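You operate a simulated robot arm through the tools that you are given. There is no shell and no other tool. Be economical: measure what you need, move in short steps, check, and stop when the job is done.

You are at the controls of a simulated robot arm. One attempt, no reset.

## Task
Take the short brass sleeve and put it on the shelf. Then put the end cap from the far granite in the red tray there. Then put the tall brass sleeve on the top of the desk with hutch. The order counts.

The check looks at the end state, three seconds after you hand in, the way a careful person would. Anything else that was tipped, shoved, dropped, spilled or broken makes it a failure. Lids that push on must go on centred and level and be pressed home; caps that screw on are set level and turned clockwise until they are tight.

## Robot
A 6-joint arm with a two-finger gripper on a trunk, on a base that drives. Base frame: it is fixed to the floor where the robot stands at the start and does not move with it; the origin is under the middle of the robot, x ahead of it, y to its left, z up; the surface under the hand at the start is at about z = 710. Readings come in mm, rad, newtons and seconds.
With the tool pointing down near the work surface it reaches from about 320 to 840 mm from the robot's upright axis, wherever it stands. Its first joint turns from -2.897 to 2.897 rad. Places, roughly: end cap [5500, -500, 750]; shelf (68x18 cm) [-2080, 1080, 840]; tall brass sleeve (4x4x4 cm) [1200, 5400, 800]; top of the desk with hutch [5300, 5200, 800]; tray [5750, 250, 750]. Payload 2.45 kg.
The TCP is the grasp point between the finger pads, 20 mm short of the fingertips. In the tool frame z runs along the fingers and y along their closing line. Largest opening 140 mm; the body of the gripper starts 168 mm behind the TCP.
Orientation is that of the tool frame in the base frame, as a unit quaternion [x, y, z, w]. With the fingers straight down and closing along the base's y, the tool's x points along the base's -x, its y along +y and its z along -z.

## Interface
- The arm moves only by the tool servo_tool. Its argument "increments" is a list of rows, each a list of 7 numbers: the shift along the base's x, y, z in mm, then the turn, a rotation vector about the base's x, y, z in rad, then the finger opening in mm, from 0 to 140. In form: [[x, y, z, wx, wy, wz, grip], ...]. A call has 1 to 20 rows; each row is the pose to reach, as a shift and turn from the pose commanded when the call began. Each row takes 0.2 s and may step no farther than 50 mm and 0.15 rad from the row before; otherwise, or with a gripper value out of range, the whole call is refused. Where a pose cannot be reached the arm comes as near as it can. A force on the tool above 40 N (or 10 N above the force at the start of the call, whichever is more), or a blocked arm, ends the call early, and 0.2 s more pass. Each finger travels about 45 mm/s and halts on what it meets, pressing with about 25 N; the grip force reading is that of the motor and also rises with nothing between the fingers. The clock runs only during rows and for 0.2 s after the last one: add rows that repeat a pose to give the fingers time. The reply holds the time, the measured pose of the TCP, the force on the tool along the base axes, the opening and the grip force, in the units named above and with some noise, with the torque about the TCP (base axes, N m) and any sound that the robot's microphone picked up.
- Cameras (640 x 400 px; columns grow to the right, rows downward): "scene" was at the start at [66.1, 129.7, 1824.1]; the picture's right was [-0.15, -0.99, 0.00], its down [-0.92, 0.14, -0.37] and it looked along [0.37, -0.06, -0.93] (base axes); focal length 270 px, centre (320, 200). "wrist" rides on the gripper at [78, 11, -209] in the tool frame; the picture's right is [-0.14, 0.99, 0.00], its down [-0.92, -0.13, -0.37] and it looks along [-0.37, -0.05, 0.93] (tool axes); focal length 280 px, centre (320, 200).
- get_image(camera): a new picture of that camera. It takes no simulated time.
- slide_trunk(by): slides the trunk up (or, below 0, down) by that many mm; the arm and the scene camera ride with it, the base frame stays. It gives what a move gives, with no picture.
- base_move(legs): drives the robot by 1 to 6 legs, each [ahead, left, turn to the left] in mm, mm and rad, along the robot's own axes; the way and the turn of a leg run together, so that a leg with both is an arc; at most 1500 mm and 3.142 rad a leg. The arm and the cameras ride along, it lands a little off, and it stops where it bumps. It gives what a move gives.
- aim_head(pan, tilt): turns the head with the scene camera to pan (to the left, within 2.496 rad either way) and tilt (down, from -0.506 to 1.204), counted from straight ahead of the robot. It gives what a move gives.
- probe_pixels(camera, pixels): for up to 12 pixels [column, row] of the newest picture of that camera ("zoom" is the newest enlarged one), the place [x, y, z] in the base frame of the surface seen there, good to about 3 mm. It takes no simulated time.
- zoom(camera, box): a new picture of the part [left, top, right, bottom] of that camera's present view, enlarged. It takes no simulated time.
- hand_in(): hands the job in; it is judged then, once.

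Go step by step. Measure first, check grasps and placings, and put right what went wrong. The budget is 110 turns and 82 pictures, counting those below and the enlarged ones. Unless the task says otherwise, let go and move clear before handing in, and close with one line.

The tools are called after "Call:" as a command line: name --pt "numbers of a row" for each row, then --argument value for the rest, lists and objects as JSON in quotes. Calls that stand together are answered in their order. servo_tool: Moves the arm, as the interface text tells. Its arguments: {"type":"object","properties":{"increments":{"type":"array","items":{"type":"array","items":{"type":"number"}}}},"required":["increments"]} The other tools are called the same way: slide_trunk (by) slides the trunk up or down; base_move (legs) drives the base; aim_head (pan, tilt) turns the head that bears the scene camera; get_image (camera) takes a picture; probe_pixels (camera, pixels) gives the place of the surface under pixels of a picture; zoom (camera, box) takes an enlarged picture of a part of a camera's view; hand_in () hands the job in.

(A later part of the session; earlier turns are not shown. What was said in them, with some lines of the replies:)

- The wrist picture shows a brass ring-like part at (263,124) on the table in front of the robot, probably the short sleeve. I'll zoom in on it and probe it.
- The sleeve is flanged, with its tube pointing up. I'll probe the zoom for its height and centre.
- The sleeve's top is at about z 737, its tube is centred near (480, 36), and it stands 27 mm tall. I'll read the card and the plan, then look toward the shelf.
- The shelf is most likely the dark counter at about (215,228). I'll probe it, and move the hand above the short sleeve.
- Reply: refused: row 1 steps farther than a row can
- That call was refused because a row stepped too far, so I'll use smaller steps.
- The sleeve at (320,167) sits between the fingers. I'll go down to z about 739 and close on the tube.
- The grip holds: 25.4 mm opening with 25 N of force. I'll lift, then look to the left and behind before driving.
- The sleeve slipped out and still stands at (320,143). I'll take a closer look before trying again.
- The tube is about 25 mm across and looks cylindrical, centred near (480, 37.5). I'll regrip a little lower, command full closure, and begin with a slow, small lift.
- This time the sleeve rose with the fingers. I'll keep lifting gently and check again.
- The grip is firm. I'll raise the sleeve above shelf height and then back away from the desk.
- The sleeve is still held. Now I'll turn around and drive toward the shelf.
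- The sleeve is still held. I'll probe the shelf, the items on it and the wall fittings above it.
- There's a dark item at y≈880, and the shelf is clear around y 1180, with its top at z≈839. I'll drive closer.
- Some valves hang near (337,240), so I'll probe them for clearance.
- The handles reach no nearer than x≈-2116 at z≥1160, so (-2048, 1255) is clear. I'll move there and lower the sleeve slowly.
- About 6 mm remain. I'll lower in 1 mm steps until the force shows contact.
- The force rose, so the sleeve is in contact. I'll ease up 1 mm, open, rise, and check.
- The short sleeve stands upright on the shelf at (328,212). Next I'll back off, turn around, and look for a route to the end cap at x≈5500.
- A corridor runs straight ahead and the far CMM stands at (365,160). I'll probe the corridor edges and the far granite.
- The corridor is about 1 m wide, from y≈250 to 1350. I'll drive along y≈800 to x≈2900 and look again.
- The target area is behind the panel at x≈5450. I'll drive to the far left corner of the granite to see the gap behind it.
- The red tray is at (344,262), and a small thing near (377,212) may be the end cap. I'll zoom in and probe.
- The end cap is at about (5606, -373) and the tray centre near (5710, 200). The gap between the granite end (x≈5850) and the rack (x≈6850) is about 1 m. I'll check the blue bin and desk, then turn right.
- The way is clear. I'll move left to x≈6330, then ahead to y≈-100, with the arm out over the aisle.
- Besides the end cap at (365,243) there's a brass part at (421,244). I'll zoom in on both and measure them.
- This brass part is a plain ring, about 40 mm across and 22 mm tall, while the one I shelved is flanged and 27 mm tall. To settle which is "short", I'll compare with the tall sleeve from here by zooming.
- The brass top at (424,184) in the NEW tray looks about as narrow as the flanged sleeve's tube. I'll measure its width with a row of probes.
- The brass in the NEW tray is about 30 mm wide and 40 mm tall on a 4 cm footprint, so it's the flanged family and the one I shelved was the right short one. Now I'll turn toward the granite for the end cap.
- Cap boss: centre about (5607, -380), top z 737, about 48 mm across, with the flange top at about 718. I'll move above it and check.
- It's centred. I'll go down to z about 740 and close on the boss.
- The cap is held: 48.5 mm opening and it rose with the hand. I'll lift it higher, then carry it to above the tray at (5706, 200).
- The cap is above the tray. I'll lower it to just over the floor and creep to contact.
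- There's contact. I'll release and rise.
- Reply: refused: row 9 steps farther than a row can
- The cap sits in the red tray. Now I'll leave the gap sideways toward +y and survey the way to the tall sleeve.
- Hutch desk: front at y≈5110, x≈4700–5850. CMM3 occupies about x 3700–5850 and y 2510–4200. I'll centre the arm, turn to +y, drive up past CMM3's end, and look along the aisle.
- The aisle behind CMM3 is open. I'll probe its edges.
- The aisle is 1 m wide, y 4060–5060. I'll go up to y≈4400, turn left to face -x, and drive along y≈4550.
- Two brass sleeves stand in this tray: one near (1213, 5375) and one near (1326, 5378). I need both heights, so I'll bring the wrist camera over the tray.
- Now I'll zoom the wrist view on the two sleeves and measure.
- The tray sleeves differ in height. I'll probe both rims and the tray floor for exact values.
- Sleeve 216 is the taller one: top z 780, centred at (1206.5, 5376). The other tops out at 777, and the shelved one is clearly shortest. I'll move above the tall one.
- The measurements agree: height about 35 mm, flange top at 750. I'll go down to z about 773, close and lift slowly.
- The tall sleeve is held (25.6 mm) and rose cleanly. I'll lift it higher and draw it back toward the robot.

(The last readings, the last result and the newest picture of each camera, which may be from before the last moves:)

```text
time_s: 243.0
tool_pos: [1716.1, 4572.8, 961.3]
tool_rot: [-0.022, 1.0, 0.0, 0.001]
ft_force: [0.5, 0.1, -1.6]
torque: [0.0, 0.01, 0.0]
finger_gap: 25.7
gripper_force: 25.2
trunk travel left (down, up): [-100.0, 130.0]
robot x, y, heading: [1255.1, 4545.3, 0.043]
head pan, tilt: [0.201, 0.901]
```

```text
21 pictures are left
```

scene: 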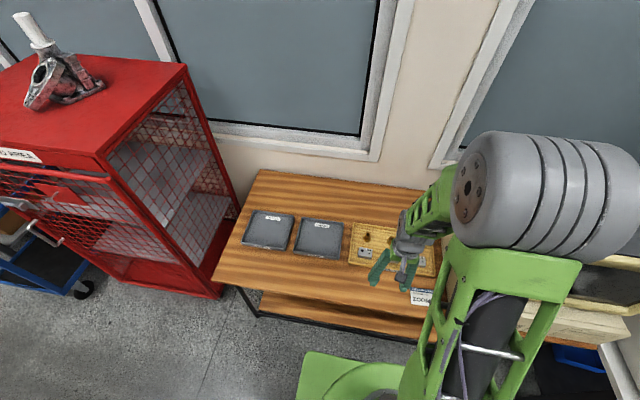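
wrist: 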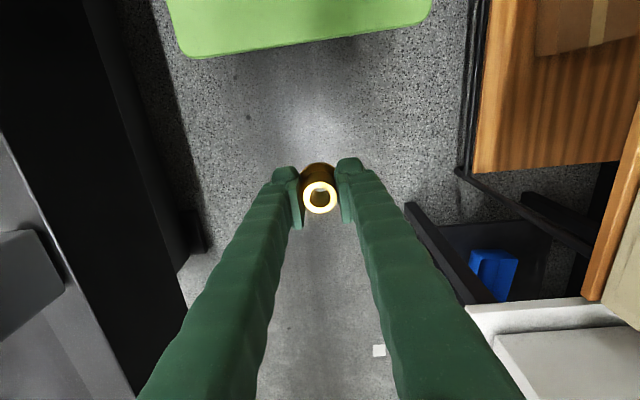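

Still held. I'll drive back along the aisle toward the hutch desk.

Call:
base_move --legs '[[1300, -90, -0.043], [1300, 0, 0]]'

Call:
base_move --legs '[[1250, 0, 0]]'

Call:
aim_head --pan 0.6 --tilt 0.7

Call:
get_image --camera "scene"

```text
time_s: 255.6
tool_pos: [4299.0, 4532.9, 960.8]
tool_rot: [-0.012, 1.0, -0.001, 0.0]
ft_force: [0.2, 0.7, -1.4]
torque: [0.04, 0.0, -0.02]
finger_gap: 25.5
gripper_force: 24.9
trunk travel left (down, up): [-100.0, 130.0]
robot x, y, heading: [3839.3, 4514.2, 0.026]
head pan, tilt: [0.201, 0.901]
```

```text
time_s: 261.8
tool_pos: [5529.3, 4586.3, 962.0]
tool_rot: [-0.023, 1.0, 0.0, 0.0]
ft_force: [0.4, 0.3, -0.7]
torque: [0.02, 0.01, -0.02]
finger_gap: 25.3
gripper_force: 24.7
trunk travel left (down, up): [-100.0, 130.0]
robot x, y, heading: [5067.2, 4554.1, 0.054]
head pan, tilt: [0.201, 0.901]
```

```text
time_s: 262.7
tool_pos: [5528.9, 4587.5, 963.2]
tool_rot: [-0.024, 1.0, 0.0, 0.0]
ft_force: [-0.5, 0.0, -1.5]
torque: [0.02, 0.03, -0.01]
finger_gap: 25.5
gripper_force: 25.1
trunk travel left (down, up): [-100.0, 130.0]
robot x, y, heading: [5067.0, 4557.1, 0.047]
head pan, tilt: [0.6, 0.7]
```

```text
20 pictures are left
```

scene: 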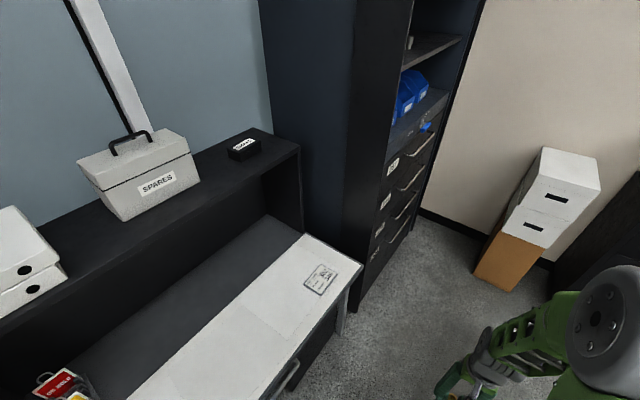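

Call:
probe_pixels --camera "scene" --pixels '[[345, 290], [320, 280], [250, 330], [200, 340], [150, 330], [285, 240], [295, 150], [100, 215], [300, 350], [230, 300], [55, 385], [180, 385]]'

```text
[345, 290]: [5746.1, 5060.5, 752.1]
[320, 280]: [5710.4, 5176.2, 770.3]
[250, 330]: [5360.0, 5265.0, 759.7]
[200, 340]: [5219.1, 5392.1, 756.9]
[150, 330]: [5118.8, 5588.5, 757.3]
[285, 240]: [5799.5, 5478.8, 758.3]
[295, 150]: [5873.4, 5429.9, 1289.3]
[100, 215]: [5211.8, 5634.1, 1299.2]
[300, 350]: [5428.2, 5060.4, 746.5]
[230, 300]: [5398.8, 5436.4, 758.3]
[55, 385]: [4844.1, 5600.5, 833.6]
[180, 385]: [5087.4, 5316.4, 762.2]
```

The desktop is at z≈758, with its front edge at y 5060, and the hutch starts at y≈5430. I'll turn to face the desk and place at about x 5090, y 5230.

Call:
base_move --legs '[[0, 0, 1.52]]'

Call:
get_image --camera "wrist"

```text
time_s: 266.8
tool_pos: [5055.6, 5017.9, 962.8]
tool_rot: [0.709, -0.705, -0.001, -0.001]
ft_force: [0.3, 0.1, -1.9]
torque: [0.01, 0.0, 0.0]
finger_gap: 25.5
gripper_force: 24.9
trunk travel left (down, up): [-100.0, 130.0]
robot x, y, heading: [5065.5, 4554.9, 1.584]
head pan, tilt: [0.6, 0.7]
```

```text
19 pictures are left
```

wrist: 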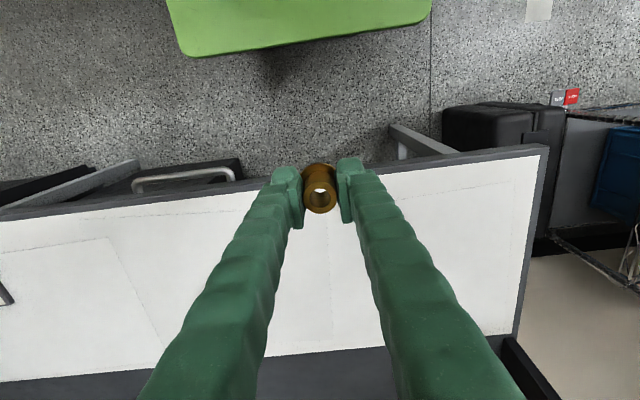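

I'll move over the white top, then lower to just above it.

Call:
servo_tool --pt "2 8 0 0 0 0 0" --pt "5 24 0 0 0 0 0" --pt "8 48 0 0 0 0 0" --pt "12 74 0 0 0 0 0" --pt "16 100 0 0 0 0 0" --pt "20 126 0 0 0 0 0" --pt "24 150 0 0 0 0 0" --pt "27 170 0 0 0 0 0" --pt "30 180 0 0 0 0 0" --pt "30 184 0 0 0 0 0"

Call:
servo_tool --pt "0 0 -6 0 0 0 0" --pt "0 0 -20 0 0 0 0" --pt "0 0 -36 0 0 0 0" --pt "0 0 -52 0 0 0 0" --pt "0 0 -68 0 0 0 0" --pt "0 0 -84 0 0 0 0" --pt "0 0 -100 0 0 0 0" --pt "0 0 -116 0 0 0 0" --pt "0 0 -132 0 0 0 0" --pt "0 0 -146 0 0 0 0" --pt "0 0 -156 0 0 0 0" --pt "0 0 -164 0 0 0 0" --pt "0 0 -168 0 0 0 0" --pt "0 0 -168 0 0 0 0"

Call:
get_image --camera "wrist"

```text
time_s: 269.0
tool_pos: [5086.7, 5201.9, 962.2]
tool_rot: [0.709, -0.705, 0.0, 0.001]
ft_force: [0.0, 0.1, -1.8]
torque: [0.0, -0.01, -0.01]
finger_gap: 25.2
gripper_force: 24.9
trunk travel left (down, up): [-100.0, 130.0]
robot x, y, heading: [5068.2, 4558.7, 1.576]
head pan, tilt: [0.6, 0.7]
```

```text
time_s: 272.0
tool_pos: [5084.3, 5203.2, 793.2]
tool_rot: [0.71, -0.704, 0.0, 0.0]
ft_force: [-0.2, 0.1, -1.8]
torque: [-0.01, 0.0, -0.01]
finger_gap: 25.4
gripper_force: 24.5
trunk travel left (down, up): [-100.0, 130.0]
robot x, y, heading: [5065.4, 4552.6, 1.577]
head pan, tilt: [0.6, 0.7]
```

```text
18 pictures are left
```

wrist: 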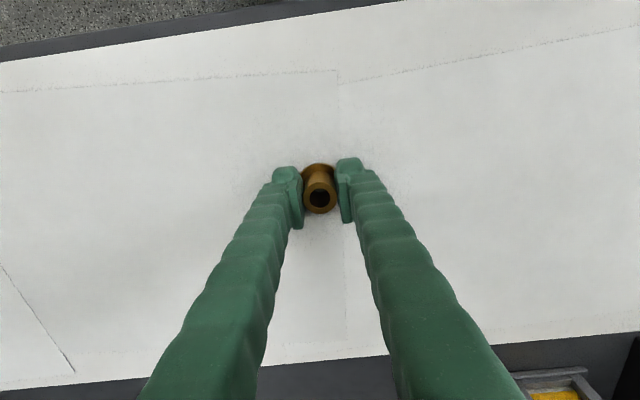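

Call:
servo_tool --pt "0 0 -2 0 0 0 0" --pt "0 0 -4 0 0 0 0" --pt "0 0 -5 0 0 0 0"

Call:
servo_tool --pt "0 0 -1 0 0 0 0" --pt "0 0 -1 0 0 0 0"

Call:
servo_tool --pt "0 0 -1 0 0 0 0" --pt "0 0 -1 0 0 0 0"

```text
time_s: 272.8
tool_pos: [5084.9, 5202.3, 789.1]
tool_rot: [0.71, -0.705, -0.001, -0.001]
ft_force: [-0.3, -0.4, -1.1]
torque: [0.02, -0.01, -0.04]
finger_gap: 25.7
gripper_force: 24.9
trunk travel left (down, up): [-100.0, 130.0]
robot x, y, heading: [5066.2, 4557.1, 1.578]
head pan, tilt: [0.6, 0.7]
```

```text
time_s: 273.4
tool_pos: [5085.7, 5202.5, 789.1]
tool_rot: [0.71, -0.704, 0.0, 0.0]
ft_force: [-0.1, -0.1, -1.3]
torque: [0.0, 0.02, -0.03]
finger_gap: 25.5
gripper_force: 24.9
trunk travel left (down, up): [-100.0, 130.0]
robot x, y, heading: [5068.0, 4558.7, 1.575]
head pan, tilt: [0.6, 0.7]
```

```text
time_s: 274.0
tool_pos: [5084.8, 5204.2, 789.0]
tool_rot: [0.71, -0.705, 0.0, -0.001]
ft_force: [1.5, -2.0, 12.0]
torque: [-0.16, -0.07, -0.05]
finger_gap: 25.6
gripper_force: 25.3
trunk travel left (down, up): [-100.0, 130.0]
robot x, y, heading: [5069.1, 4555.9, 1.575]
head pan, tilt: [0.6, 0.7]
```

There's contact at 12 N. I'll release, rise and check.

Call:
servo_tool --pt "0 0 1 0 0 0 24" --pt "0 0 1 0 0 0 35" --pt "0 0 1 0 0 0 50" --pt "0 0 1 0 0 0 60" --pt "0 0 1 0 0 0 60" --pt "0 0 20 0 0 0 60" --pt "0 0 60 0 0 0 60" --pt "0 0 100 0 0 0 60" --pt "0 -30 135 0 0 0 60" --pt "0 -70 155 0 0 0 60" --pt "0 -110 175 0 0 0 60"

Call:
get_image --camera "wrist"

```text
time_s: 276.4
tool_pos: [5085.4, 5090.2, 963.9]
tool_rot: [0.71, -0.705, 0.0, 0.0]
ft_force: [-0.4, -0.8, 0.5]
torque: [0.01, -0.02, -0.01]
finger_gap: 60.3
gripper_force: 0.1
trunk travel left (down, up): [-100.0, 130.0]
robot x, y, heading: [5066.3, 4557.6, 1.58]
head pan, tilt: [0.6, 0.7]
```

```text
17 pictures are left
```

wrist: 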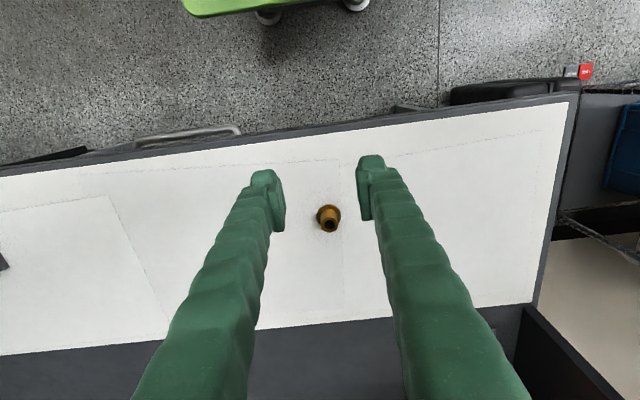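

The tall sleeve stands upright at (329,217) on the desk top, and the hand is clear. Handing in.

Call:
hand_in

```text
The job is handed in.
```

I put the short brass sleeve on the shelf, then the end cap in the red tray on the far granite, then the tall brass sleeve on the desk with hutch, in that order. Choosing the sleeves took some judgement: there were four brass parts in the room, so I took the 27 mm flanged one near the start as short and the tallest, about 35 mm, as tall.
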